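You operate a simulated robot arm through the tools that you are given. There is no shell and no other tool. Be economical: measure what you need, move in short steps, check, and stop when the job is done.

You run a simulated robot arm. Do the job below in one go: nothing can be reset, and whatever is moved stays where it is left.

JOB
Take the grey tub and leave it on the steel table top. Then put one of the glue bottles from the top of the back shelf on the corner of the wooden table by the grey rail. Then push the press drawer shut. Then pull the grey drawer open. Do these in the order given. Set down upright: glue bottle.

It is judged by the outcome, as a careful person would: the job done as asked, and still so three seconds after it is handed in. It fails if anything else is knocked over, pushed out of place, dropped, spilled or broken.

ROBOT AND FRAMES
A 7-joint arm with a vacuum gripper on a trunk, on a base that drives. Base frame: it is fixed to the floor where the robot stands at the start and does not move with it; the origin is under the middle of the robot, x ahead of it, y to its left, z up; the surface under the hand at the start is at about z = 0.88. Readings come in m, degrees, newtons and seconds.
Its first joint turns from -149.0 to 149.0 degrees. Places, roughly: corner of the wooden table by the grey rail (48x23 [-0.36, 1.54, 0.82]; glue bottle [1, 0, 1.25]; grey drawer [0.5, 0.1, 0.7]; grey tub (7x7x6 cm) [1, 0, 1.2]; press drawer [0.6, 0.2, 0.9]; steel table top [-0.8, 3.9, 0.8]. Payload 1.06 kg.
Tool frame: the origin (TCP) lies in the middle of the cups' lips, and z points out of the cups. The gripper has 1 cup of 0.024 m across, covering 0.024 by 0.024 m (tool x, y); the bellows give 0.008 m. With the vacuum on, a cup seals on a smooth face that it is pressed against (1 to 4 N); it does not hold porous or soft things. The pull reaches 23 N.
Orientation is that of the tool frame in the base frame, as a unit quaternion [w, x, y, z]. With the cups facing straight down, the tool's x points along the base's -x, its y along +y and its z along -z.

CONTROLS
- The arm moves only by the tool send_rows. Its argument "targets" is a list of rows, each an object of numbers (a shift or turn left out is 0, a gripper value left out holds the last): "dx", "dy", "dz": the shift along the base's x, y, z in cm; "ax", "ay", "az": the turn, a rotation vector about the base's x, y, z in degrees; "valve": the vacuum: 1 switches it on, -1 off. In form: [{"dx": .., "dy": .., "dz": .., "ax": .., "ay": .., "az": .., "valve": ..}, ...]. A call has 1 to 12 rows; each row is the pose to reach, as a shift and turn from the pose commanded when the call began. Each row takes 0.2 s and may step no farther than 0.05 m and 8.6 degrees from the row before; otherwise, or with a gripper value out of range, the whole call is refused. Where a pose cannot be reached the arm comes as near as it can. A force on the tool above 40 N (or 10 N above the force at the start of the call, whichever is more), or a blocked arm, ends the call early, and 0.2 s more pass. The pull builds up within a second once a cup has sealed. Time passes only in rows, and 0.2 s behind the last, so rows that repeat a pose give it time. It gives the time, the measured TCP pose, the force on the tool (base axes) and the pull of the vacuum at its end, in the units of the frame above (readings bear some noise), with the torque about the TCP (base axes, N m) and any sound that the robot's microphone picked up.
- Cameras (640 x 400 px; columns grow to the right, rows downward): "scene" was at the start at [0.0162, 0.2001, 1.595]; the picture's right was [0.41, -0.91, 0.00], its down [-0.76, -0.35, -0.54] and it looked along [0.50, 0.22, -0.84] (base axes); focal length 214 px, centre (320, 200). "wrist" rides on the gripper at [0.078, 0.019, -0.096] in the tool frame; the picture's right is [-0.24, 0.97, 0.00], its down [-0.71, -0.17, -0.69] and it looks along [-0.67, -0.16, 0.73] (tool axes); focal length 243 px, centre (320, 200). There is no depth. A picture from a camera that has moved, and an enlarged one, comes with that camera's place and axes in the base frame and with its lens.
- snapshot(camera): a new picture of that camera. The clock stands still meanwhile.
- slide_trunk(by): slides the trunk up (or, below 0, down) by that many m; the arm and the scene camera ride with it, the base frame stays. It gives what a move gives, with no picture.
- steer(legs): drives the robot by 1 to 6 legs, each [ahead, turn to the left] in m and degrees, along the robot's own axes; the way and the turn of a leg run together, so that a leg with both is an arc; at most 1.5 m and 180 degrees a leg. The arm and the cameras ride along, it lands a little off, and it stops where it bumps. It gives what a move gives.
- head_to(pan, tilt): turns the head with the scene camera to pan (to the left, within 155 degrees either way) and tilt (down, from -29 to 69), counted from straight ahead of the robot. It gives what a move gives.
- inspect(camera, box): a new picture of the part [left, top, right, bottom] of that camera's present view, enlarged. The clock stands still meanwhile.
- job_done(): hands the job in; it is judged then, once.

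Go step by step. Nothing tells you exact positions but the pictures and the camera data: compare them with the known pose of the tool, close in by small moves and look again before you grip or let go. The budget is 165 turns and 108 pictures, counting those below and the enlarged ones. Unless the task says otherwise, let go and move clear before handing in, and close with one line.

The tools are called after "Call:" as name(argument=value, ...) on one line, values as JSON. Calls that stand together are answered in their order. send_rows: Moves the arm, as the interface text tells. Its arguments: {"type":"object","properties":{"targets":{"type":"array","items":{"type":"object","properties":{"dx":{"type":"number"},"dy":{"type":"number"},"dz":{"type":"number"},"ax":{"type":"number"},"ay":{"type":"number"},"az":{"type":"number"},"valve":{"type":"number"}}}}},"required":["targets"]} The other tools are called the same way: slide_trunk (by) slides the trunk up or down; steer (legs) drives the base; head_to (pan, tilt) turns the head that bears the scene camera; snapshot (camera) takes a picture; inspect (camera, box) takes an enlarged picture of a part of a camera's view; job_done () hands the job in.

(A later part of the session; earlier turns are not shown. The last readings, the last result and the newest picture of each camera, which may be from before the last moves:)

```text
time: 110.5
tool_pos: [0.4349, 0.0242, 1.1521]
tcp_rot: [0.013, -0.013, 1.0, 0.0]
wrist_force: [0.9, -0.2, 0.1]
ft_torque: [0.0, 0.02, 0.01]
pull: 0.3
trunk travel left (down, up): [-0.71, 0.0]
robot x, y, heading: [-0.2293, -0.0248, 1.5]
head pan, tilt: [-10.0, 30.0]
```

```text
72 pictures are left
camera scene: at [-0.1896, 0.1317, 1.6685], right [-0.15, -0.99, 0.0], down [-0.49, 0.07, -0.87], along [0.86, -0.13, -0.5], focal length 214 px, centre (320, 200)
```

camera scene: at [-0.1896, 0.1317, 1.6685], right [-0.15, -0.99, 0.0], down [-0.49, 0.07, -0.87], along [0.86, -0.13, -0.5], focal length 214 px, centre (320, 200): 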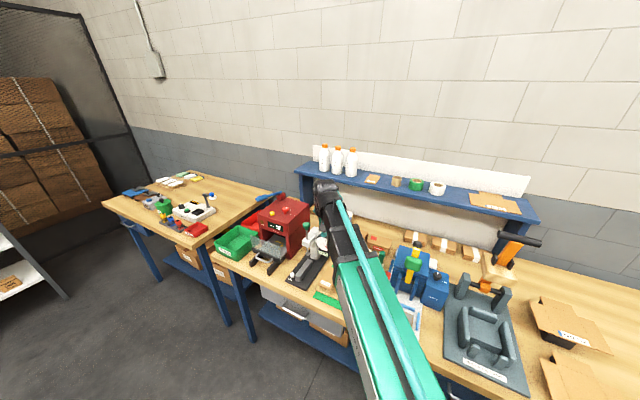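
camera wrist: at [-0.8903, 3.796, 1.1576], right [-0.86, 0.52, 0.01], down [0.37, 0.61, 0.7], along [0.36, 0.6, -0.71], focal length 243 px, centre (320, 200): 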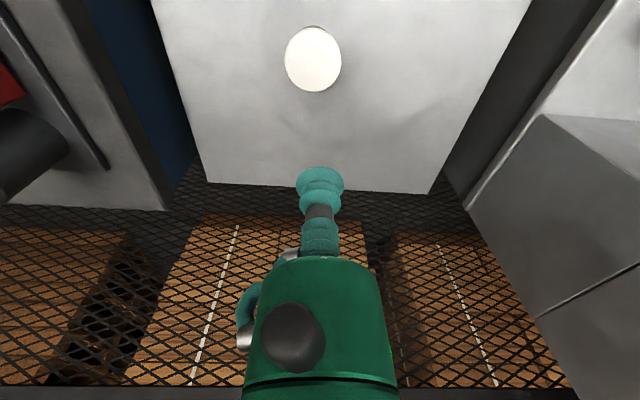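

I'm back at the bench. I'll extend the arm outward and high in free air and see how high it can go.

Call:
send_rows(targets=[{"dz": 4, "dx": 3}, {"dz": 7, "dx": 7}, {"dz": 10, "dx": 11, "dy": 2}, {"dz": 12, "dx": 15, "dy": 4}, {"dz": 15, "dx": 19, "dy": 6}, {"dz": 18, "dx": 23, "dy": 7}, {"dz": 21, "dx": 26, "dy": 7}, {"dz": 24, "dx": 27, "dy": 7}])

```text
refused: row 3 steps farther than a row can; nothing moved
```

Call:
send_rows(targets=[{"dz": 3, "dx": 3}, {"dz": 5, "dx": 7}, {"dz": 7, "dx": 11, "dy": 1}, {"dz": 9, "dx": 15, "dy": 2}, {"dz": 11.5, "dx": 19, "dy": 3}, {"dz": 14, "dx": 23, "dy": 4}, {"dz": 17, "dx": 26, "dy": 5}, {"dz": 20, "dx": 27, "dy": 6}, {"dz": 22.5, "dx": 27, "dy": 7}])

```text
time: 112.5
tool_pos: [0.7058, 0.0937, 1.3792]
tcp_rot: [0.012, -0.013, 1.0, 0.0]
wrist_force: [-0.5, 0.0, 0.9]
ft_torque: [-0.01, 0.0, 0.0]
pull: 0.0
trunk travel left (down, up): [-0.71, 0.0]
robot x, y, heading: [-0.2266, -0.0191, 1.7]
head pan, tilt: [-10.0, 30.0]
```

Height 1.38 is reachable. I'll drive forward 0.2 m and look at the bottles with both cameras.

Call:
steer(legs=[[0.2, 0]])

Call:
snapshot(camera="wrist")

Call:
inspect(camera="scene", box=[260, 100, 420, 200])

```text
time: 114.1
tool_pos: [0.9147, 0.1009, 1.3766]
tcp_rot: [0.013, -0.014, 1.0, 0.001]
wrist_force: [-0.5, 0.0, -0.1]
ft_torque: [-0.02, 0.01, -0.02]
pull: 0.1
trunk travel left (down, up): [-0.71, 0.0]
robot x, y, heading: [-0.0194, -0.018, 1.6]
head pan, tilt: [-10.0, 30.0]
```

```text
71 pictures are left
camera wrist: at [0.8338, 0.1161, 1.4696], right [0.21, 0.98, 0.01], down [0.7, -0.15, 0.7], along [0.69, -0.14, -0.71], focal length 243 px, centre (320, 200)
```

wrist: 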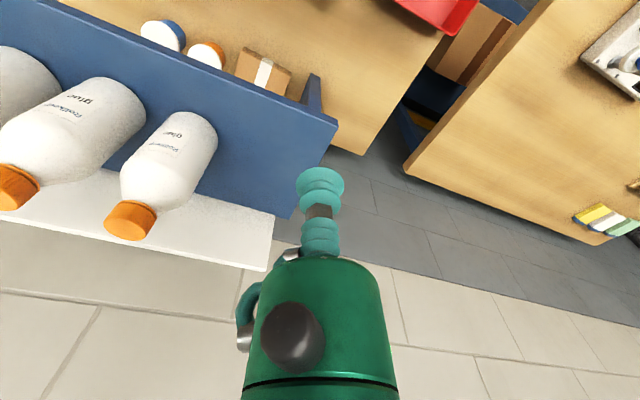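

```text
4.00 times, centred on (340, 150) of scene
camera zoom: at [0.0198, 0.1378, 1.6685], right [-0.14, -0.99, 0.0], down [-0.5, 0.07, -0.87], along [0.86, -0.12, -0.5], focal length 858 px, centre (240, 400)
```

zoom: 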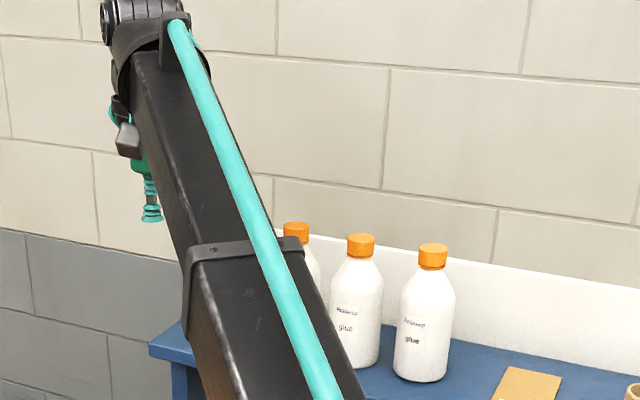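

Triangulating both views puts the first bottle's cap top at about (0.942, −0.053, 1.355). I'll rise a little, move partway over it, and check.

Call:
send_rows(targets=[{"dz": 3}, {"dz": 3, "dx": 2.7, "dy": -4}, {"dz": 3, "dx": 2.7, "dy": -8.5}, {"dz": 3, "dx": 2.7, "dy": -11}])

Call:
snapshot(camera="wrist")

Call:
inspect(camera="scene", box=[260, 100, 420, 200])

```text
time: 115.1
tool_pos: [0.9425, -0.0098, 1.4067]
tcp_rot: [0.014, -0.014, 1.0, 0.0]
wrist_force: [-0.1, -0.2, 0.4]
ft_torque: [0.02, -0.02, 0.03]
pull: 0.1
trunk travel left (down, up): [-0.71, 0.0]
robot x, y, heading: [-0.0188, -0.0207, 1.8]
head pan, tilt: [-10.0, 30.0]
```

```text
69 pictures are left
camera wrist: at [0.8607, 0.006, 1.4989], right [0.21, 0.98, 0.01], down [0.7, -0.15, 0.7], along [0.69, -0.14, -0.71], focal length 243 px, centre (320, 200)
```

wrist: 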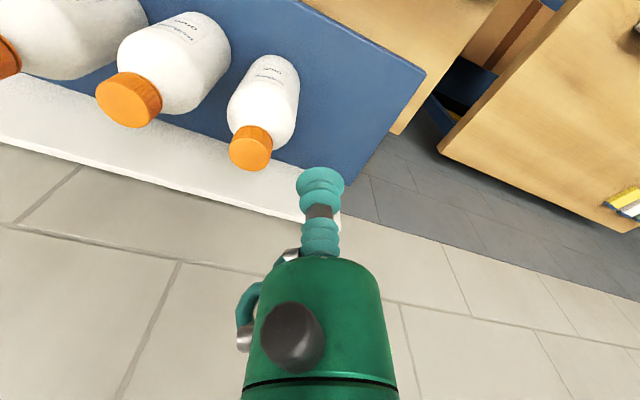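

```text
4.00 times, centred on (340, 150) of scene
camera zoom: at [0.0184, 0.1374, 1.6686], right [-0.14, -0.99, 0.0], down [-0.49, 0.07, -0.87], along [0.86, -0.12, -0.5], focal length 858 px, centre (240, 400)
```

zoom: 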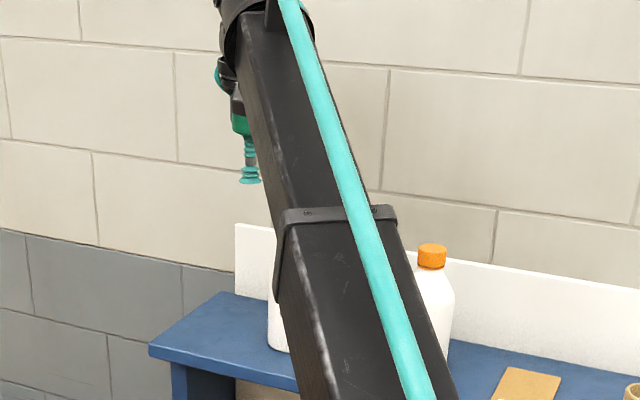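

The cap is about 29 mm wide and the cup 24 mm, so I need good centring. I'll move over it at about 2 cm clearance and refine.

Call:
send_rows(targets=[{"dy": -2.5}, {"dy": -4.8}, {"dy": -4.8, "dz": -1.5}, {"dy": -4.8, "dz": -2.6}, {"dy": -4.8, "dz": -2.6}])

Call:
snapshot(camera="wrist")

Call:
inspect(camera="wrist", box=[240, 110, 400, 210])

```text
time: 116.3
tool_pos: [0.9417, -0.0568, 1.3817]
tcp_rot: [0.014, -0.014, 1.0, 0.001]
wrist_force: [0.2, -0.8, 0.6]
ft_torque: [0.0, 0.01, -0.01]
pull: 0.1
trunk travel left (down, up): [-0.71, 0.0]
robot x, y, heading: [-0.0235, -0.0167, 1.9]
head pan, tilt: [-10.0, 30.0]
```

```text
67 pictures are left
camera wrist: at [0.8605, -0.0411, 1.475], right [0.21, 0.98, 0.01], down [0.69, -0.15, 0.7], along [0.69, -0.14, -0.71], focal length 243 px, centre (320, 200)
```

wrist: 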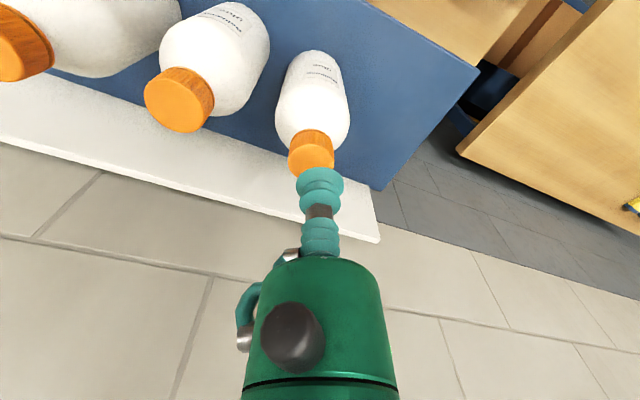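

```text
4.00 times, centred on (320, 160) of wrist
camera zoom: at [0.8605, -0.0411, 1.475], right [0.21, 0.98, 0.01], down [0.69, -0.15, 0.7], along [0.69, -0.14, -0.71], focal length 970 px, centre (320, 360)
```

zoom: 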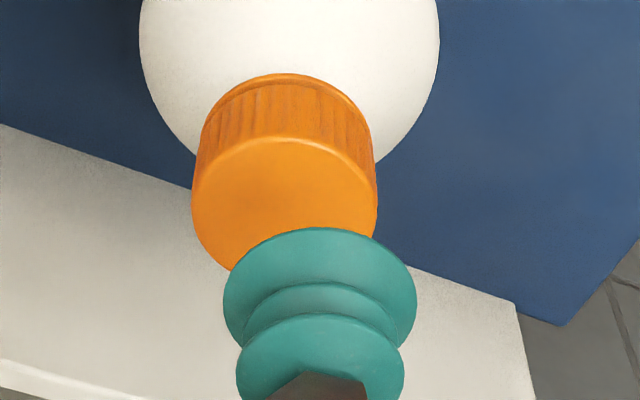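

The cap centre looks about 6 mm further towards −y. I'll correct, descend 1.2 cm and look again.

Call:
send_rows(targets=[{"dy": -0.65, "dx": 0.2}, {"dy": -0.65, "dx": 0.2, "dz": -0.7}, {"dy": -0.65, "dx": 0.2, "dz": -1.2}, {"dy": -0.65, "dx": 0.2, "dz": -1.2}])

Call:
inspect(camera="wrist", box=[240, 110, 400, 210])

```text
time: 117.3
tool_pos: [0.9441, -0.0645, 1.369]
tcp_rot: [0.012, -0.014, 1.0, -0.001]
wrist_force: [-0.6, -0.2, 0.2]
ft_torque: [0.01, -0.01, -0.03]
pull: 0.0
trunk travel left (down, up): [-0.71, 0.0]
robot x, y, heading: [-0.0205, -0.0184, 1.6]
head pan, tilt: [-10.0, 30.0]
```

```text
4.00 times, centred on (320, 160) of wrist
camera zoom: at [0.8622, -0.0476, 1.4624], right [0.21, 0.98, 0.01], down [0.69, -0.15, 0.7], along [0.69, -0.14, -0.71], focal length 970 px, centre (320, 360)
```

zoom: 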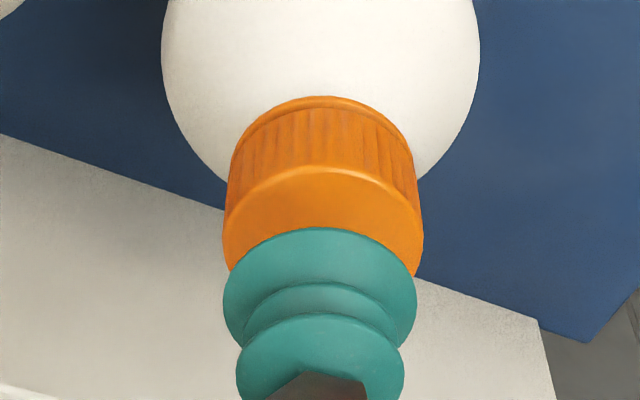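

That is nearly aligned. I'll descend another 6 mm and check the fore-aft centring.

Call:
send_rows(targets=[{"dz": -0.3}, {"dz": -0.6}, {"dz": -0.6}])

Call:
inspect(camera="wrist", box=[240, 110, 400, 210])

```text
time: 118.1
tool_pos: [0.9433, -0.0634, 1.3638]
tcp_rot: [0.012, -0.013, 1.0, 0.0]
wrist_force: [0.0, 0.5, -1.2]
ft_torque: [0.02, 0.0, -0.04]
pull: 0.1
trunk travel left (down, up): [-0.71, 0.0]
robot x, y, heading: [-0.017, -0.0233, 1.7]
head pan, tilt: [-10.0, 30.0]
```

```text
4.00 times, centred on (320, 160) of wrist
camera zoom: at [0.8617, -0.0481, 1.4568], right [0.21, 0.98, 0.01], down [0.69, -0.15, 0.7], along [0.69, -0.14, -0.71], focal length 970 px, centre (320, 360)
```

zoom: 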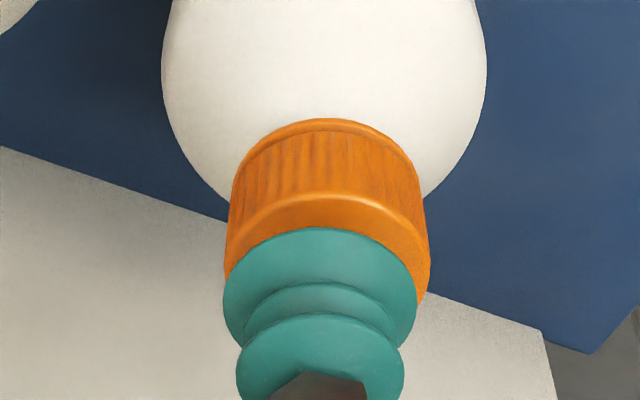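

Alignment is within about 1–2 mm. I'll turn the vacuum on and press down gently in 2 mm steps.

Call:
send_rows(targets=[{"dz": -0.2, "dy": 0.1, "valve": 1}, {"dz": -0.4, "dy": 0.1}, {"dz": -0.6, "dy": 0.1}, {"dz": -0.6, "dy": 0.1}])

```text
time: 119.1
tool_pos: [0.9418, -0.0636, 1.3572]
tcp_rot: [0.012, -0.014, 1.0, 0.0]
wrist_force: [0.1, 0.2, -0.4]
ft_torque: [0.01, 0.02, -0.01]
pull: 0.2
trunk travel left (down, up): [-0.71, 0.0]
robot x, y, heading: [-0.0185, -0.0193, 1.6]
head pan, tilt: [-10.0, 30.0]
```

Call:
send_rows(targets=[{"dz": -0.15}, {"dz": -0.3}, {"dz": -0.3}])

Call:
inspect(camera="wrist", box=[240, 110, 400, 210])

```text
time: 119.9
tool_pos: [0.9425, -0.0624, 1.3549]
tcp_rot: [0.013, -0.014, 1.0, 0.0]
wrist_force: [-0.1, 0.0, 0.7]
ft_torque: [0.0, 0.01, -0.02]
pull: 0.0
trunk travel left (down, up): [-0.71, 0.0]
robot x, y, heading: [-0.0211, -0.0191, 1.7]
head pan, tilt: [-10.0, 30.0]
```

```text
4.00 times, centred on (320, 160) of wrist
camera zoom: at [0.8613, -0.0467, 1.4477], right [0.21, 0.98, 0.01], down [0.69, -0.15, 0.7], along [0.69, -0.14, -0.71], focal length 970 px, centre (320, 360)
```

zoom: 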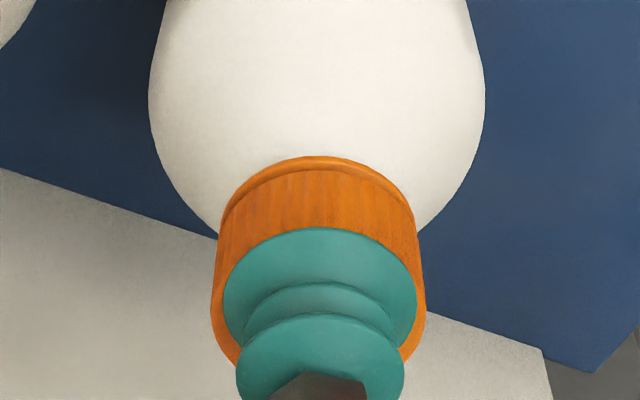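

The cup is almost touching and the cap sits about 2 mm further out in x. I'll shift, then press on.

Call:
send_rows(targets=[{"dx": 0.2}, {"dx": 0.2, "dz": -0.15}, {"dx": 0.2, "dz": -0.3}, {"dx": 0.2, "dz": -0.3}])

```text
time: 120.9
tool_pos: [0.9435, -0.0625, 1.3532]
tcp_rot: [0.013, -0.014, 1.0, 0.001]
wrist_force: [0.3, 0.1, 0.4]
ft_torque: [-0.01, -0.01, 0.03]
pull: 0.1
trunk travel left (down, up): [-0.71, 0.0]
robot x, y, heading: [-0.0213, -0.0183, 1.7]
head pan, tilt: [-10.0, 30.0]
```

Call:
send_rows(targets=[{"dz": -0.15}, {"dz": -0.3}, {"dz": -0.3}])

Call:
inspect(camera="wrist", box=[240, 110, 400, 210])

```text
time: 121.7
tool_pos: [0.9447, -0.0626, 1.3472]
tcp_rot: [0.013, -0.014, 1.0, 0.001]
wrist_force: [0.5, 0.2, 0.7]
ft_torque: [-0.02, 0.01, -0.04]
pull: 0.0
trunk travel left (down, up): [-0.71, 0.0]
robot x, y, heading: [-0.0167, -0.0187, 1.7]
head pan, tilt: [-10.0, 30.0]
```

```text
4.00 times, centred on (320, 160) of wrist
camera zoom: at [0.8637, -0.0468, 1.4414], right [0.21, 0.98, 0.01], down [0.69, -0.15, 0.7], along [0.69, -0.14, -0.71], focal length 970 px, centre (320, 360)
```

zoom: 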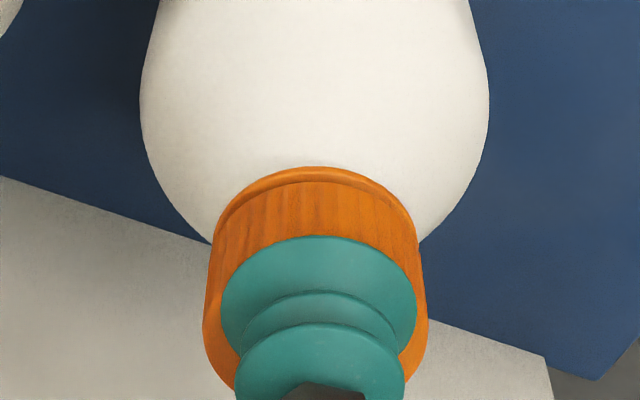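

The bellows has begun to compress, so the cup is touching. I'll press a little more to seal.

Call:
send_rows(targets=[{"dz": -0.1}, {"dz": -0.2}, {"dz": -0.2}, {"dz": -0.2}])

```text
time: 122.7
tool_pos: [0.9442, -0.0632, 1.3464]
tcp_rot: [0.013, -0.014, 1.0, 0.0]
wrist_force: [-0.2, 0.2, 2.4]
ft_torque: [-0.01, 0.04, 0.02]
pull: 0.1
trunk travel left (down, up): [-0.71, 0.0]
robot x, y, heading: [-0.0171, -0.0155, 1.9]
head pan, tilt: [-10.0, 30.0]
```

Call:
send_rows(targets=[{"dz": -0.1, "valve": 1}, {"dz": -0.2}, {"dz": -0.2}, {"dz": -0.2}])

Call:
inspect(camera="wrist", box=[240, 110, 400, 210])

```text
time: 123.7
tool_pos: [0.9448, -0.062, 1.3449]
tcp_rot: [0.013, -0.014, 1.0, 0.001]
wrist_force: [0.6, 0.3, 3.3]
ft_torque: [0.0, 0.03, 0.04]
pull: 0.0
trunk travel left (down, up): [-0.71, 0.0]
robot x, y, heading: [-0.0173, -0.0163, 1.6]
head pan, tilt: [-10.0, 30.0]
```

```text
4.00 times, centred on (320, 160) of wrist
camera zoom: at [0.8632, -0.0472, 1.4376], right [0.21, 0.98, 0.01], down [0.69, -0.15, 0.7], along [0.69, -0.14, -0.71], focal length 970 px, centre (320, 360)
```

zoom: 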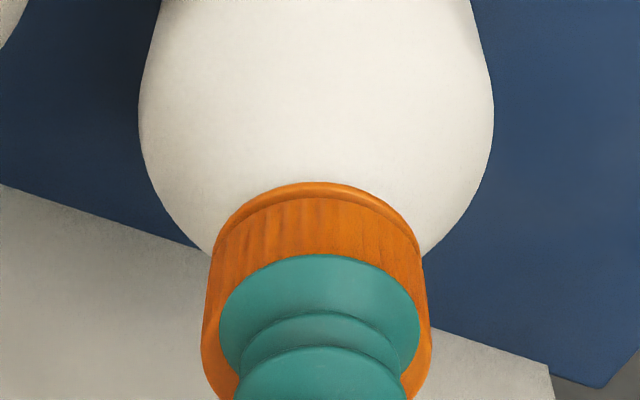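

The cup overhangs the cap's near edge by a few mm, so it isn't sealing. I'll lift slightly, shift +3 mm in x, and press again.

Call:
send_rows(targets=[{"dz": 0.5}, {"dz": 1.0}, {"dz": 1.0, "dx": 0.35, "dy": -0.05}, {"dz": 0.7, "dx": 0.35, "dy": -0.05}, {"dz": 0.4, "dx": 0.35, "dy": -0.05}, {"dz": 0.2, "dx": 0.35, "dy": -0.05}, {"dz": 0.1, "dx": 0.35, "dy": -0.05}, {"dz": 0, "dx": 0.35, "dy": -0.05}, {"dz": 0, "dx": 0.35, "dy": -0.05}])

Call:
inspect(camera="wrist", box=[240, 110, 400, 210])

```text
time: 125.7
tool_pos: [0.9466, -0.0627, 1.3466]
tcp_rot: [0.014, -0.014, 1.0, 0.0]
wrist_force: [3.0, 0.1, 17.5]
ft_torque: [-0.03, 0.06, 0.04]
pull: 22.8
trunk travel left (down, up): [-0.71, 0.0]
robot x, y, heading: [-0.0195, -0.0188, 1.6]
head pan, tilt: [-10.0, 30.0]
```

```text
4.00 times, centred on (320, 160) of wrist
camera zoom: at [0.8652, -0.0477, 1.4389], right [0.21, 0.98, 0.01], down [0.69, -0.15, 0.7], along [0.69, -0.14, -0.71], focal length 970 px, centre (320, 360)
```

zoom: 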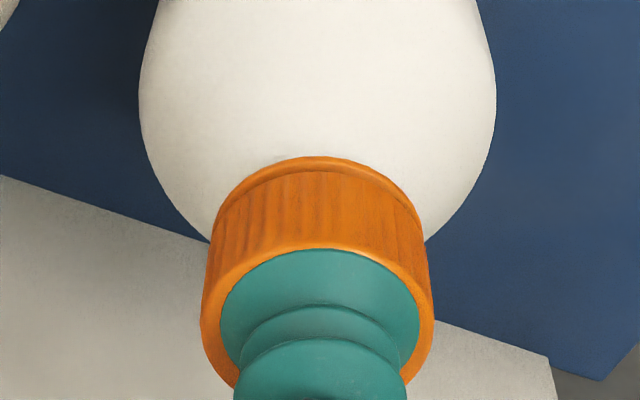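

Sealed with 22.8 N of pull. I'll lift gently and check the weight.

Call:
send_rows(targets=[{"dz": 0.4}, {"dz": 0.9}, {"dz": 1.6}, {"dz": 2.4}, {"dz": 3.2}, {"dz": 3.2}, {"dz": 3.2}])

Call:
snapshot(camera="wrist")

```text
time: 127.3
tool_pos: [0.9481, -0.0639, 1.3762]
tcp_rot: [0.012, -0.014, 1.0, 0.0]
wrist_force: [-0.2, -0.9, -2.8]
ft_torque: [-0.02, 0.05, -0.02]
pull: 22.6
trunk travel left (down, up): [-0.71, 0.0]
robot x, y, heading: [-0.0213, -0.0224, 1.5]
head pan, tilt: [-10.0, 30.0]
```

```text
59 pictures are left
camera wrist: at [0.8673, -0.0477, 1.4687], right [0.21, 0.98, 0.01], down [0.7, -0.15, 0.7], along [0.69, -0.14, -0.71], focal length 243 px, centre (320, 200)
```

wrist: 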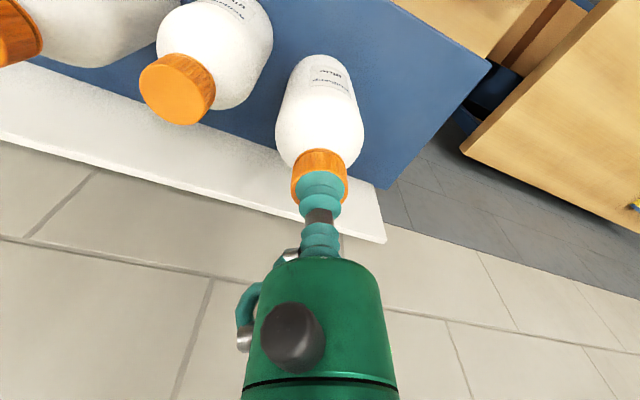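

The bottle weighs about 3 N and hangs straight. I'll raise it slightly more, move it away from its neighbours, and back off from the bench.

Call:
send_rows(targets=[{"dz": 1.5}, {"dz": 2.5, "dy": 1}, {"dz": 2.5, "dy": 3.5}, {"dz": 2.5, "dy": 7}, {"dz": 2.5, "dy": 10}, {"dz": 2.5, "dy": 11}])

Call:
steer(legs=[[-0.28, 0], [0, 57]])

Call:
snapshot(camera="scene")

```text
time: 128.7
tool_pos: [0.9493, 0.0467, 1.4007]
tcp_rot: [0.012, -0.014, 1.0, 0.0]
wrist_force: [0.0, 0.2, -3.5]
ft_torque: [0.02, 0.01, 0.0]
pull: 23.5
trunk travel left (down, up): [-0.71, 0.0]
robot x, y, heading: [-0.0147, -0.0193, 1.7]
head pan, tilt: [-10.0, 30.0]
```

```text
time: 133.2
tool_pos: [0.1743, 0.8216, 1.4019]
tcp_rot: [0.011, -0.492, 0.87, 0.007]
wrist_force: [0.4, -1.0, -3.3]
ft_torque: [0.01, 0.02, 0.02]
pull: 22.9
trunk travel left (down, up): [-0.71, 0.0]
robot x, y, heading: [-0.2923, -0.0259, 59.1]
head pan, tilt: [-10.0, 30.0]
```

```text
58 pictures are left
camera scene: at [-0.4041, 0.0909, 1.6685], right [0.76, -0.66, 0.0], down [-0.33, -0.38, -0.87], along [0.57, 0.65, -0.5], focal length 214 px, centre (320, 200)
```

scene: 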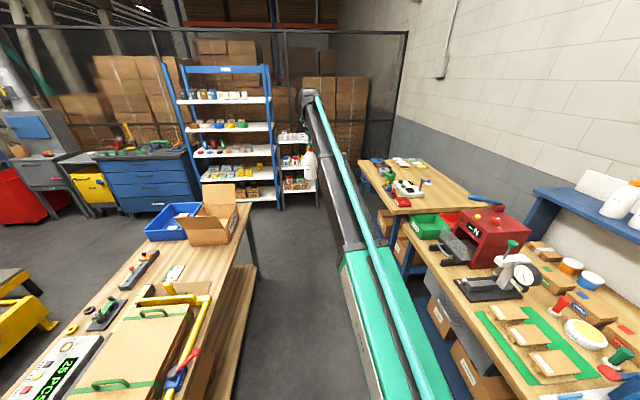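

The corridor view is clear. I'll drive up beside the wooden table with the bottle held high, then turn left to face the free spot.

Call:
steer(legs=[[1.05, 0]])

Call:
head_to(pan=75, tilt=55)

Call:
snapshot(camera="scene")

```text
time: 138.6
tool_pos: [0.702, 1.7281, 1.4012]
tcp_rot: [0.01, -0.496, 0.868, 0.006]
wrist_force: [-0.2, 0.8, -2.9]
ft_torque: [0.01, -0.02, 0.0]
pull: 22.8
trunk travel left (down, up): [-0.71, 0.0]
robot x, y, heading: [0.2472, 0.8765, 59.7]
head pan, tilt: [-10.0, 30.0]
```

```text
time: 140.2
tool_pos: [0.702, 1.7288, 1.3999]
tcp_rot: [0.01, -0.497, 0.868, 0.006]
wrist_force: [0.5, -0.3, -3.8]
ft_torque: [-0.03, 0.03, -0.02]
pull: 22.9
trunk travel left (down, up): [-0.71, 0.0]
robot x, y, heading: [0.2416, 0.8739, 59.6]
head pan, tilt: [75.0, 55.0]
```

```text
57 pictures are left
camera scene: at [0.0211, 0.9746, 1.6325], right [0.71, 0.7, 0.0], down [0.57, -0.58, -0.57], along [-0.4, 0.41, -0.82], focal length 214 px, centre (320, 200)
```

scene: 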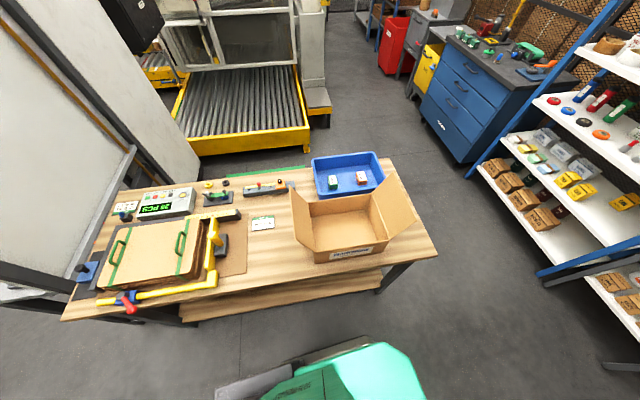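

I'll zoom in on the free spot next to the rail to measure it.

Call:
inspect(camera="scene", box=[220, 145, 400, 257])

```text
3.56 times, centred on (310, 201) of scene
camera zoom: at [0.0211, 0.9746, 1.6325], right [0.71, 0.7, 0.0], down [0.57, -0.58, -0.57], along [-0.4, 0.41, -0.82], focal length 763 px, centre (356, 196)
```

zoom: 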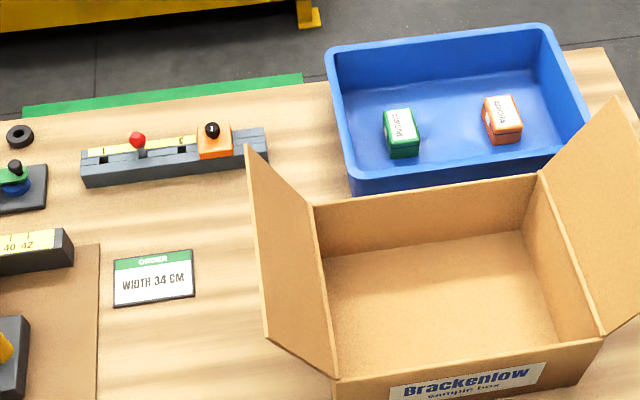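

The free spot at about (−0.425, 1.338) has roughly 2 cm clearance to the tray and clears the rail and the carton flap. I'll turn left to face it, with the bottle above everything.

Call:
steer(legs=[[0, 83.5]])

Call:
head_to(pan=15, tilt=50)

Call:
snapshot(camera="scene")

Call:
snapshot(camera="wrist")

```text
time: 144.2
tool_pos: [-0.5621, 1.4115, 1.4006]
tcp_rot: [-0.004, 0.951, -0.309, -0.012]
wrist_force: [0.4, 0.1, -4.1]
ft_torque: [0.0, 0.03, 0.05]
pull: 22.6
trunk travel left (down, up): [-0.71, 0.0]
robot x, y, heading: [0.2457, 0.8754, 144.1]
head pan, tilt: [75.0, 55.0]
```

```text
time: 145.5
tool_pos: [-0.5628, 1.4125, 1.4013]
tcp_rot: [-0.004, 0.951, -0.309, -0.012]
wrist_force: [0.9, 0.1, -3.2]
ft_torque: [0.02, -0.01, 0.0]
pull: 22.8
trunk travel left (down, up): [-0.71, 0.0]
robot x, y, heading: [0.2431, 0.8742, 143.9]
head pan, tilt: [15.0, 50.0]
```

```text
55 pictures are left
camera scene: at [0.1055, 0.739, 1.639], right [0.36, 0.93, 0.0], down [0.72, -0.27, -0.64], along [-0.6, 0.23, -0.77], focal length 214 px, centre (320, 200)
```

scene: 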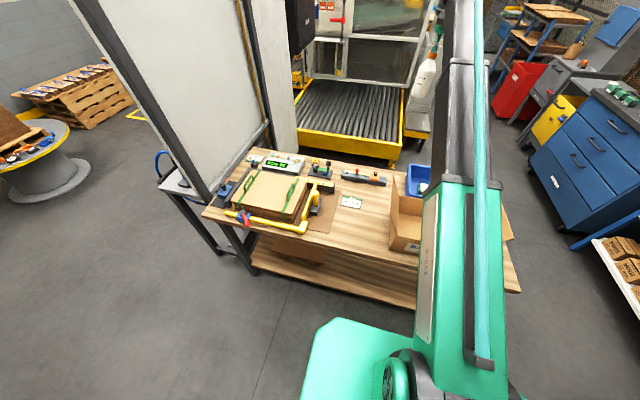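

```text
54 pictures are left
camera wrist: at [-0.5087, 1.3488, 1.4936], right [-0.76, -0.65, 0.01], down [-0.46, 0.54, 0.7], along [-0.46, 0.53, -0.71], focal length 243 px, centre (320, 200)
```

wrist: 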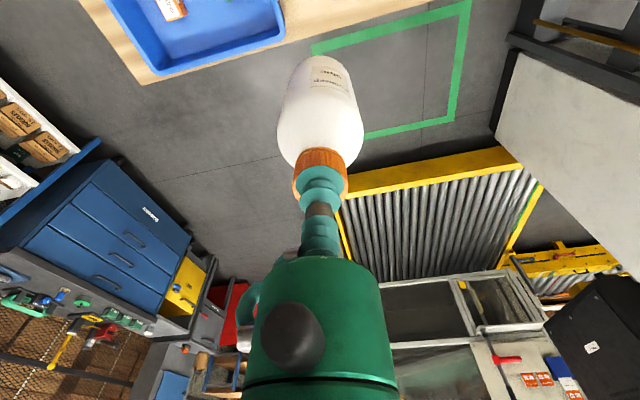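

I'll lower to 1.28, move over the spot, then look from both cameras before the final descent.

Call:
send_rows(targets=[{"dz": -4}, {"dz": -8, "dx": 2, "dy": -1}, {"dz": -11.5, "dx": 5, "dy": -2.7}, {"dz": -12, "dx": 9, "dy": -4.9}, {"dz": -12, "dx": 13.7, "dy": -7.4}, {"dz": -15, "dx": 13.7, "dy": -7.4}, {"dz": -19, "dx": 13.7, "dy": -7.4}, {"dz": -23, "dx": 13.7, "dy": -7.4}])

Call:
snapshot(camera="wrist")

Call:
inspect(camera="scene", box=[320, 120, 480, 220])

```text
refused: row 5 steps farther than a row can; nothing moved
```

```text
53 pictures are left
camera wrist: at [-0.5087, 1.3488, 1.4936], right [-0.76, -0.65, 0.01], down [-0.46, 0.54, 0.7], along [-0.46, 0.53, -0.71], focal length 243 px, centre (320, 200)
```

wrist: 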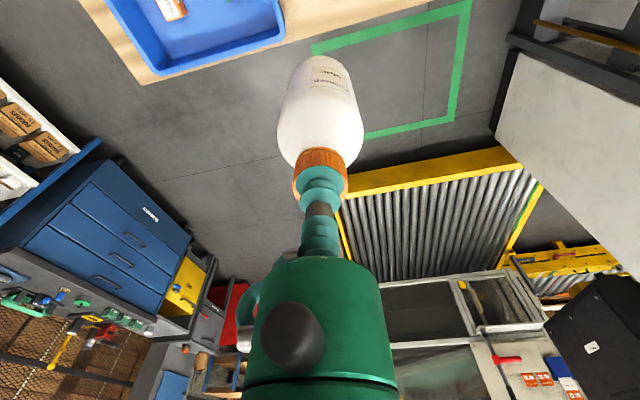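

```text
4.00 times, centred on (400, 170) of scene
camera zoom: at [0.1055, 0.739, 1.639], right [0.36, 0.93, 0.0], down [0.72, -0.27, -0.64], along [-0.6, 0.23, -0.77], focal length 858 px, centre (0, 320)
```

zoom: 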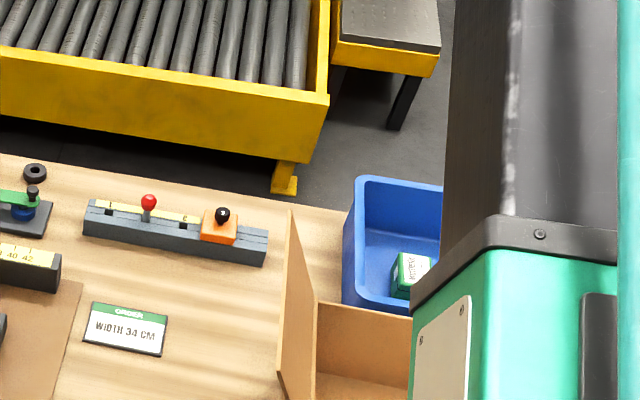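

A row was too long, so I'll re-send it with smaller steps.

Call:
send_rows(targets=[{"dz": -4}, {"dz": -8, "dx": 2, "dy": -1}, {"dz": -11.5, "dx": 4.5, "dy": -2.4}, {"dz": -12, "dx": 8, "dy": -4.3}, {"dz": -12, "dx": 12, "dy": -6.5}, {"dz": -14, "dx": 13.7, "dy": -7.4}, {"dz": -18.5, "dx": 13.7, "dy": -7.4}, {"dz": -23, "dx": 13.7, "dy": -7.4}])

Call:
snapshot(camera="wrist")

Call:
inspect(camera="scene", box=[320, 120, 480, 220])

```text
time: 147.3
tool_pos: [-0.4273, 1.3396, 1.1711]
tcp_rot: [-0.004, 0.951, -0.308, -0.011]
wrist_force: [-0.6, 0.9, -3.3]
ft_torque: [-0.03, -0.01, 0.0]
pull: 23.2
trunk travel left (down, up): [-0.71, 0.0]
robot x, y, heading: [0.2457, 0.8707, 144.2]
head pan, tilt: [15.0, 50.0]
```

```text
51 pictures are left
camera wrist: at [-0.3725, 1.2749, 1.2635], right [-0.76, -0.65, 0.01], down [-0.46, 0.54, 0.7], along [-0.46, 0.53, -0.71], focal length 243 px, centre (320, 200)
```

wrist: 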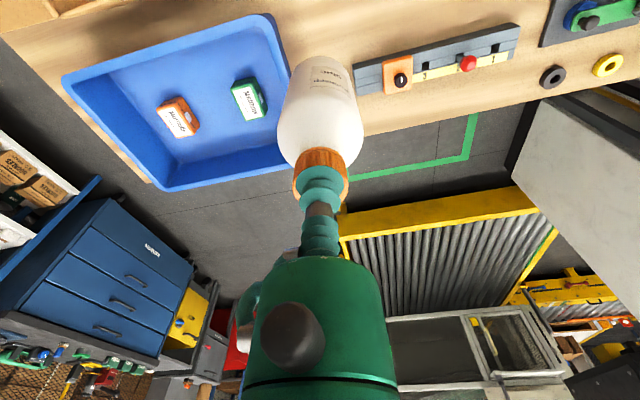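

```text
4.00 times, centred on (400, 170) of scene
camera zoom: at [0.1054, 0.7392, 1.639], right [0.36, 0.93, 0.0], down [0.72, -0.27, -0.64], along [-0.6, 0.23, -0.77], focal length 858 px, centre (0, 320)
```

zoom: 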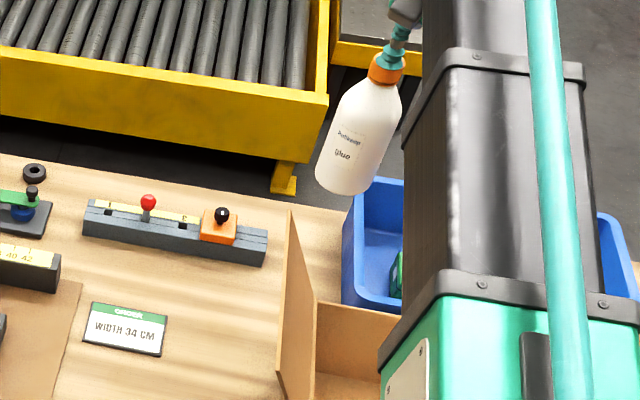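

The bottle hangs above the spot. I'll descend to just above rim height and check the clearances.

Call:
send_rows(targets=[{"dz": -4}, {"dz": -8}, {"dz": -11}, {"dz": -12}, {"dz": -12}])

Call:
snapshot(camera="wrist")

Call:
inspect(camera="scene", box=[320, 120, 480, 220])

```text
time: 148.5
tool_pos: [-0.4268, 1.3388, 1.0514]
tcp_rot: [-0.004, 0.951, -0.308, -0.012]
wrist_force: [-0.7, 0.2, -3.3]
ft_torque: [0.02, -0.02, -0.01]
pull: 22.7
trunk travel left (down, up): [-0.71, 0.0]
robot x, y, heading: [0.2457, 0.873, 143.9]
head pan, tilt: [15.0, 50.0]
```

```text
49 pictures are left
camera wrist: at [-0.3721, 1.2747, 1.144], right [-0.76, -0.65, 0.01], down [-0.46, 0.54, 0.7], along [-0.46, 0.53, -0.71], focal length 243 px, centre (320, 200)
```

wrist: 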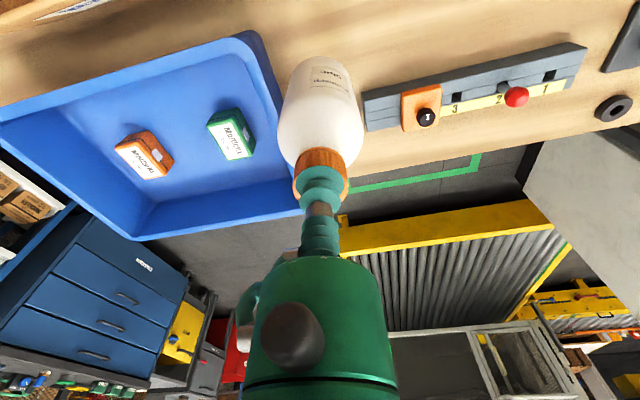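

```text
4.00 times, centred on (400, 170) of scene
camera zoom: at [0.1056, 0.739, 1.639], right [0.36, 0.93, 0.0], down [0.72, -0.27, -0.64], along [-0.6, 0.23, -0.77], focal length 858 px, centre (0, 320)
```

zoom: 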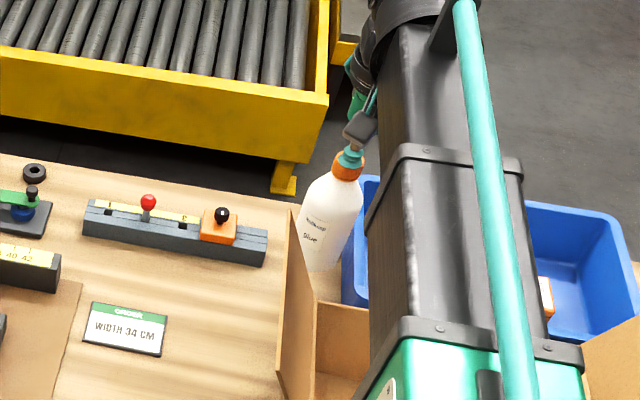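

The bottle fits the spot, but the wrist camera would come close to the carton flap on the final descent. I'll yaw the tool −60° first so the camera hangs over the rail side.

Call:
send_rows(targets=[{"az": -8.5}, {"az": -17}, {"az": -25.5}, {"az": -34}, {"az": -42.5}, {"az": -51}, {"az": -59.5}, {"az": -59.5}])

Call:
snapshot(camera="wrist")

Call:
inspect(camera="scene", box=[320, 120, 480, 220])

```text
time: 150.3
tool_pos: [-0.4259, 1.3385, 1.0513]
tcp_rot: [0.009, -0.673, 0.74, 0.009]
wrist_force: [-1.1, 0.2, -2.8]
ft_torque: [0.0, 0.01, 0.02]
pull: 22.9
trunk travel left (down, up): [-0.71, 0.0]
robot x, y, heading: [0.2431, 0.8744, 143.9]
head pan, tilt: [15.0, 50.0]
```

```text
47 pictures are left
camera wrist: at [-0.4523, 1.2587, 1.1434], right [-0.94, 0.33, 0.01], down [0.24, 0.67, 0.7], along [0.23, 0.67, -0.71], focal length 243 px, centre (320, 200)
```

wrist: 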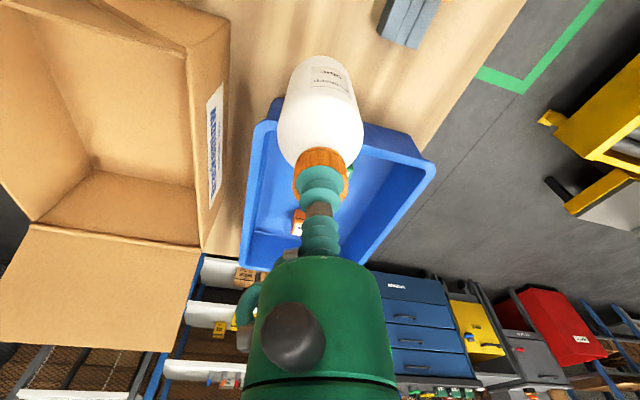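

```text
4.00 times, centred on (400, 170) of scene
camera zoom: at [0.1056, 0.739, 1.639], right [0.36, 0.93, 0.0], down [0.72, -0.27, -0.64], along [-0.6, 0.23, -0.77], focal length 858 px, centre (0, 320)
```

zoom: 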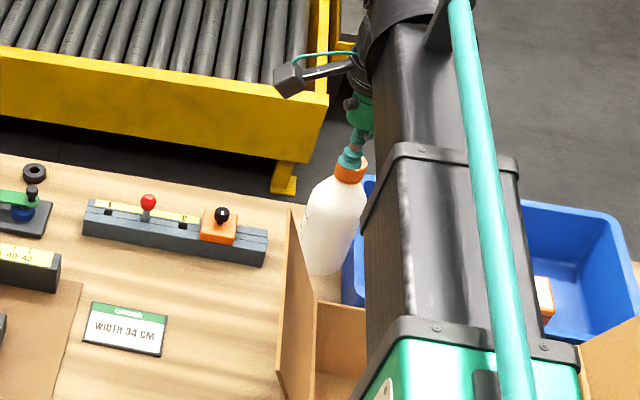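

The bottle is within 1 cm of the tray rim, so I'll shift it about 6 mm away towards the rail side. Then I'll descend slowly.

Call:
send_rows(targets=[{"dx": -0.4, "dy": -0.5}, {"dx": -0.4, "dy": -0.5, "dz": -1.5}, {"dx": -0.4, "dy": -0.5, "dz": -2.8}, {"dx": -0.4, "dy": -0.5, "dz": -3.2}, {"dx": -0.4, "dy": -0.5, "dz": -3.6}])

Call:
inspect(camera="wrist", box=[200, 20, 440, 170])

```text
time: 151.5
tool_pos: [-0.4296, 1.3337, 1.0146]
tcp_rot: [0.009, -0.673, 0.739, 0.008]
wrist_force: [-0.7, -0.5, -4.1]
ft_torque: [0.0, 0.01, -0.02]
pull: 22.7
trunk travel left (down, up): [-0.71, 0.0]
robot x, y, heading: [0.2421, 0.8752, 143.9]
head pan, tilt: [15.0, 50.0]
```

```text
2.67 times, centred on (320, 95) of wrist
camera zoom: at [-0.4556, 1.2534, 1.1072], right [-0.95, 0.33, 0.01], down [0.24, 0.67, 0.7], along [0.23, 0.67, -0.71], focal length 647 px, centre (320, 480)
```

zoom: 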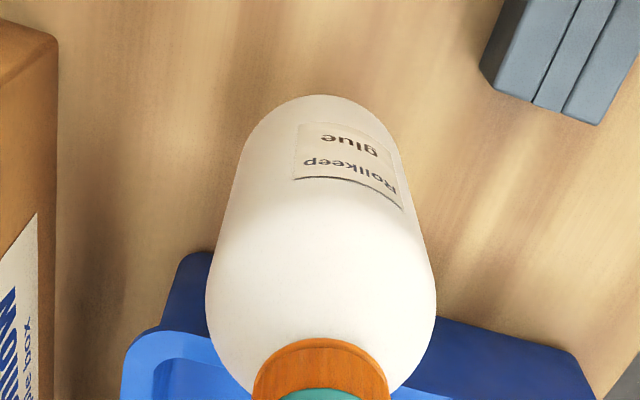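

There is good clearance all round. I'll continue down in small steps until it touches.

Call:
send_rows(targets=[{"dz": -0.3}, {"dz": -0.6}, {"dz": -0.9}, {"dz": -1.1}])

```text
time: 152.5
tool_pos: [-0.4293, 1.333, 1.0024]
tcp_rot: [0.009, -0.672, 0.74, 0.009]
wrist_force: [0.3, 0.2, -3.6]
ft_torque: [-0.01, -0.03, -0.02]
pull: 22.8
trunk travel left (down, up): [-0.71, 0.0]
robot x, y, heading: [0.2417, 0.8729, 144.1]
head pan, tilt: [15.0, 50.0]
```

Call:
send_rows(targets=[{"dz": -0.2}, {"dz": -0.4}, {"dz": -0.6}])

```text
time: 153.3
tool_pos: [-0.4299, 1.3334, 0.9976]
tcp_rot: [0.01, -0.673, 0.74, 0.009]
wrist_force: [-0.1, 0.6, -2.8]
ft_torque: [-0.02, -0.04, -0.03]
pull: 22.9
trunk travel left (down, up): [-0.71, 0.0]
robot x, y, heading: [0.2458, 0.8755, 144.2]
head pan, tilt: [15.0, 50.0]
```

Call:
send_rows(targets=[{"dz": -0.2}, {"dz": -0.4}, {"dz": -0.6}])

Call:
inspect(camera="wrist", box=[200, 20, 440, 170])

```text
time: 154.1
tool_pos: [-0.4295, 1.3347, 0.9913]
tcp_rot: [0.008, -0.673, 0.739, 0.008]
wrist_force: [-0.1, 0.0, -4.0]
ft_torque: [-0.01, -0.01, -0.03]
pull: 22.9
trunk travel left (down, up): [-0.71, 0.0]
robot x, y, heading: [0.2422, 0.8749, 144.2]
head pan, tilt: [15.0, 50.0]
```

```text
2.67 times, centred on (320, 95) of wrist
camera zoom: at [-0.4566, 1.2542, 1.0847], right [-0.95, 0.33, 0.01], down [0.24, 0.67, 0.7], along [0.23, 0.67, -0.71], focal length 647 px, centre (320, 480)
```

zoom: 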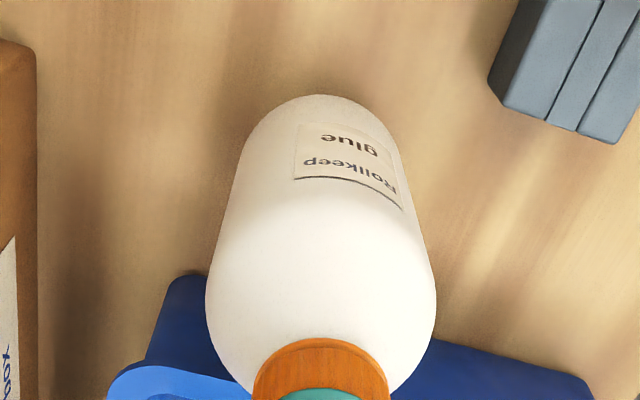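

Call:
send_rows(targets=[{"dz": -0.2}, {"dz": -0.4}, {"dz": -0.6}, {"dz": -0.8}])

```text
time: 155.1
tool_pos: [-0.4286, 1.3334, 0.9843]
tcp_rot: [0.01, -0.673, 0.739, 0.009]
wrist_force: [-0.3, 0.4, -3.8]
ft_torque: [-0.02, 0.0, 0.03]
pull: 22.9
trunk travel left (down, up): [-0.71, 0.0]
robot x, y, heading: [0.2419, 0.8745, 144.2]
head pan, tilt: [15.0, 50.0]
```

Call:
send_rows(targets=[{"dz": -0.2}, {"dz": -0.4}, {"dz": -0.6}, {"dz": -0.8}])

Call:
inspect(camera="scene", box=[360, 140, 440, 190])

```text
time: 156.1
tool_pos: [-0.4302, 1.3337, 0.9762]
tcp_rot: [0.01, -0.673, 0.739, 0.008]
wrist_force: [-0.6, 0.0, -3.3]
ft_torque: [-0.03, -0.01, 0.01]
pull: 22.4
trunk travel left (down, up): [-0.71, 0.0]
robot x, y, heading: [0.2445, 0.8723, 143.9]
head pan, tilt: [15.0, 50.0]
```

```text
8.00 times, centred on (400, 165) of scene
camera zoom: at [0.1055, 0.739, 1.639], right [0.36, 0.93, 0.0], down [0.72, -0.27, -0.64], along [-0.6, 0.23, -0.77], focal length 1716 px, centre (-320, 480)
```

zoom: 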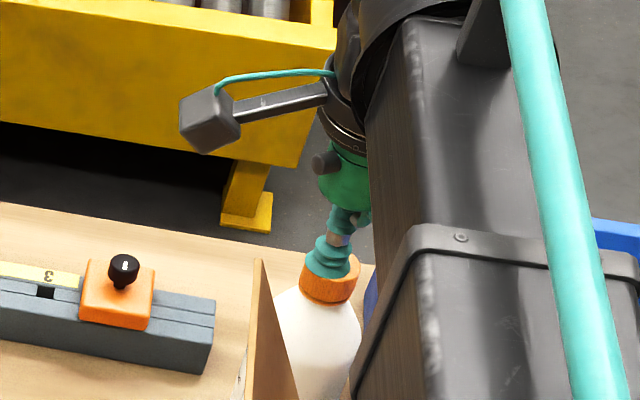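

Call:
send_rows(targets=[{"dz": -0.2}, {"dz": -0.4}, {"dz": -0.6}, {"dz": -0.8}])

```text
time: 157.1
tool_pos: [-0.4305, 1.3336, 0.9696]
tcp_rot: [0.009, -0.673, 0.74, 0.009]
wrist_force: [-1.4, 2.8, 16.1]
ft_torque: [-0.06, 0.05, -0.01]
pull: 23.4
trunk travel left (down, up): [-0.71, 0.0]
robot x, y, heading: [0.2436, 0.8735, 144.3]
head pan, tilt: [15.0, 50.0]
```

It made contact at 16 N, and the height fits the table top. I'll ease off slightly, release and rise.

Call:
send_rows(targets=[{"dz": 0.1}, {"dz": 0.15, "valve": -1}, {"dz": 0.15}, {"dz": 0.15}, {"dz": 0.15}, {"dz": 0.6}, {"dz": 1.5}, {"dz": 4}, {"dz": 8}, {"dz": 12}])

Call:
snapshot(camera="wrist")

Call:
inspect(camera="scene", box=[320, 120, 480, 220])

```text
time: 159.3
tool_pos: [-0.4295, 1.3314, 1.0895]
tcp_rot: [0.009, -0.673, 0.74, 0.008]
wrist_force: [-0.1, -0.2, -0.3]
ft_torque: [0.02, 0.03, 0.02]
pull: 0.0
trunk travel left (down, up): [-0.71, 0.0]
robot x, y, heading: [0.2458, 0.877, 144.1]
head pan, tilt: [15.0, 50.0]
```

```text
42 pictures are left
camera wrist: at [-0.456, 1.2521, 1.1825], right [-0.95, 0.33, 0.01], down [0.24, 0.67, 0.7], along [0.22, 0.67, -0.71], focal length 243 px, centre (320, 200)
```

wrist: 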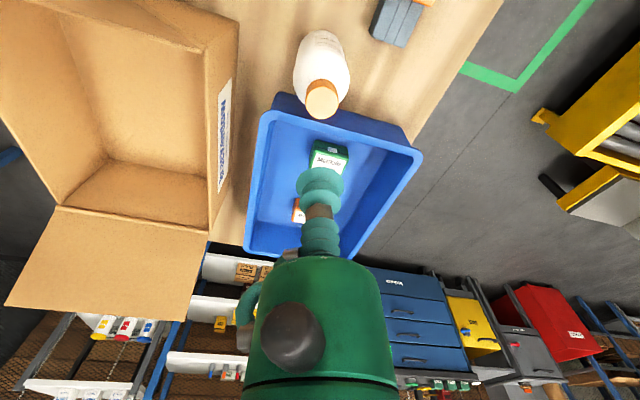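

```text
4.00 times, centred on (400, 170) of scene
camera zoom: at [0.1061, 0.7387, 1.639], right [0.36, 0.93, 0.0], down [0.72, -0.27, -0.64], along [-0.6, 0.23, -0.77], focal length 858 px, centre (0, 320)
```

zoom: 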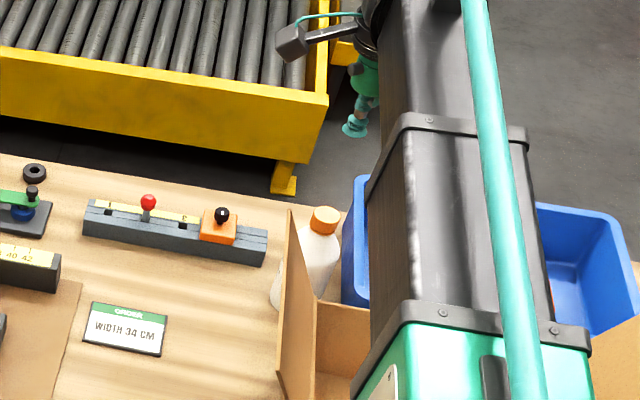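

The bottle stands upright in its spot and the tray, rail and carton haven't moved. I'll raise, straighten and tuck the arm, then return to the bench.

Call:
send_rows(targets=[{"dz": 5}, {"dz": 8, "az": 8.5}, {"dz": 8, "az": 17}, {"dz": 8, "az": 25.5}, {"dz": 8, "az": 34}, {"dz": 8, "az": 42.5}, {"dz": 8, "az": 51}, {"dz": 8, "az": 59.5}, {"dz": 8, "az": 59.5, "dx": 4, "dy": -2.8}, {"dz": 8, "az": 59.5, "dx": 8, "dy": -5.6}, {"dz": 8, "az": 59.5, "dx": 12, "dy": -8.4}])

Call:
steer(legs=[[0, -85], [-1.05, 0], [0, -59]])

Call:
head_to(pan=30, tilt=40)

Call:
snapshot(camera="scene")

```text
time: 161.7
tool_pos: [-0.3082, 1.2517, 1.1679]
tcp_rot: [-0.004, 0.951, -0.309, -0.012]
wrist_force: [0.3, 0.2, -0.3]
ft_torque: [-0.02, 0.01, 0.01]
pull: 0.1
trunk travel left (down, up): [-0.71, 0.0]
robot x, y, heading: [0.242, 0.8738, 144.1]
head pan, tilt: [15.0, 50.0]
```

```text
time: 173.2
tool_pos: [0.3886, 0.0156, 1.1672]
tcp_rot: [0.013, -0.01, 1.0, 0.0]
wrist_force: [0.2, 0.1, -0.3]
ft_torque: [0.0, -0.01, 0.0]
pull: 0.1
trunk travel left (down, up): [-0.71, 0.0]
robot x, y, heading: [-0.2788, -0.0192, 1.2]
head pan, tilt: [15.0, 50.0]
```

```text
time: 174.0
tool_pos: [0.3874, 0.0151, 1.1672]
tcp_rot: [0.013, -0.01, 1.0, 0.001]
wrist_force: [0.1, -0.2, -0.2]
ft_torque: [-0.01, 0.01, 0.04]
pull: 0.0
trunk travel left (down, up): [-0.71, 0.0]
robot x, y, heading: [-0.2812, -0.0173, 1.4]
head pan, tilt: [30.0, 40.0]
```

```text
40 pictures are left
camera scene: at [-0.2593, 0.1986, 1.6531], right [0.52, -0.86, 0.0], down [-0.55, -0.33, -0.77], along [0.66, 0.4, -0.64], focal length 214 px, centre (320, 200)
```

scene: 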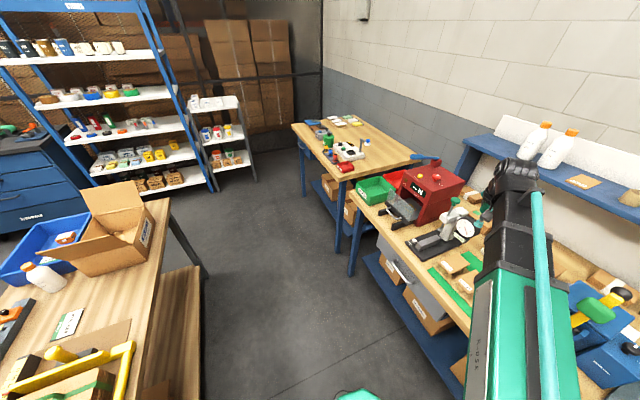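

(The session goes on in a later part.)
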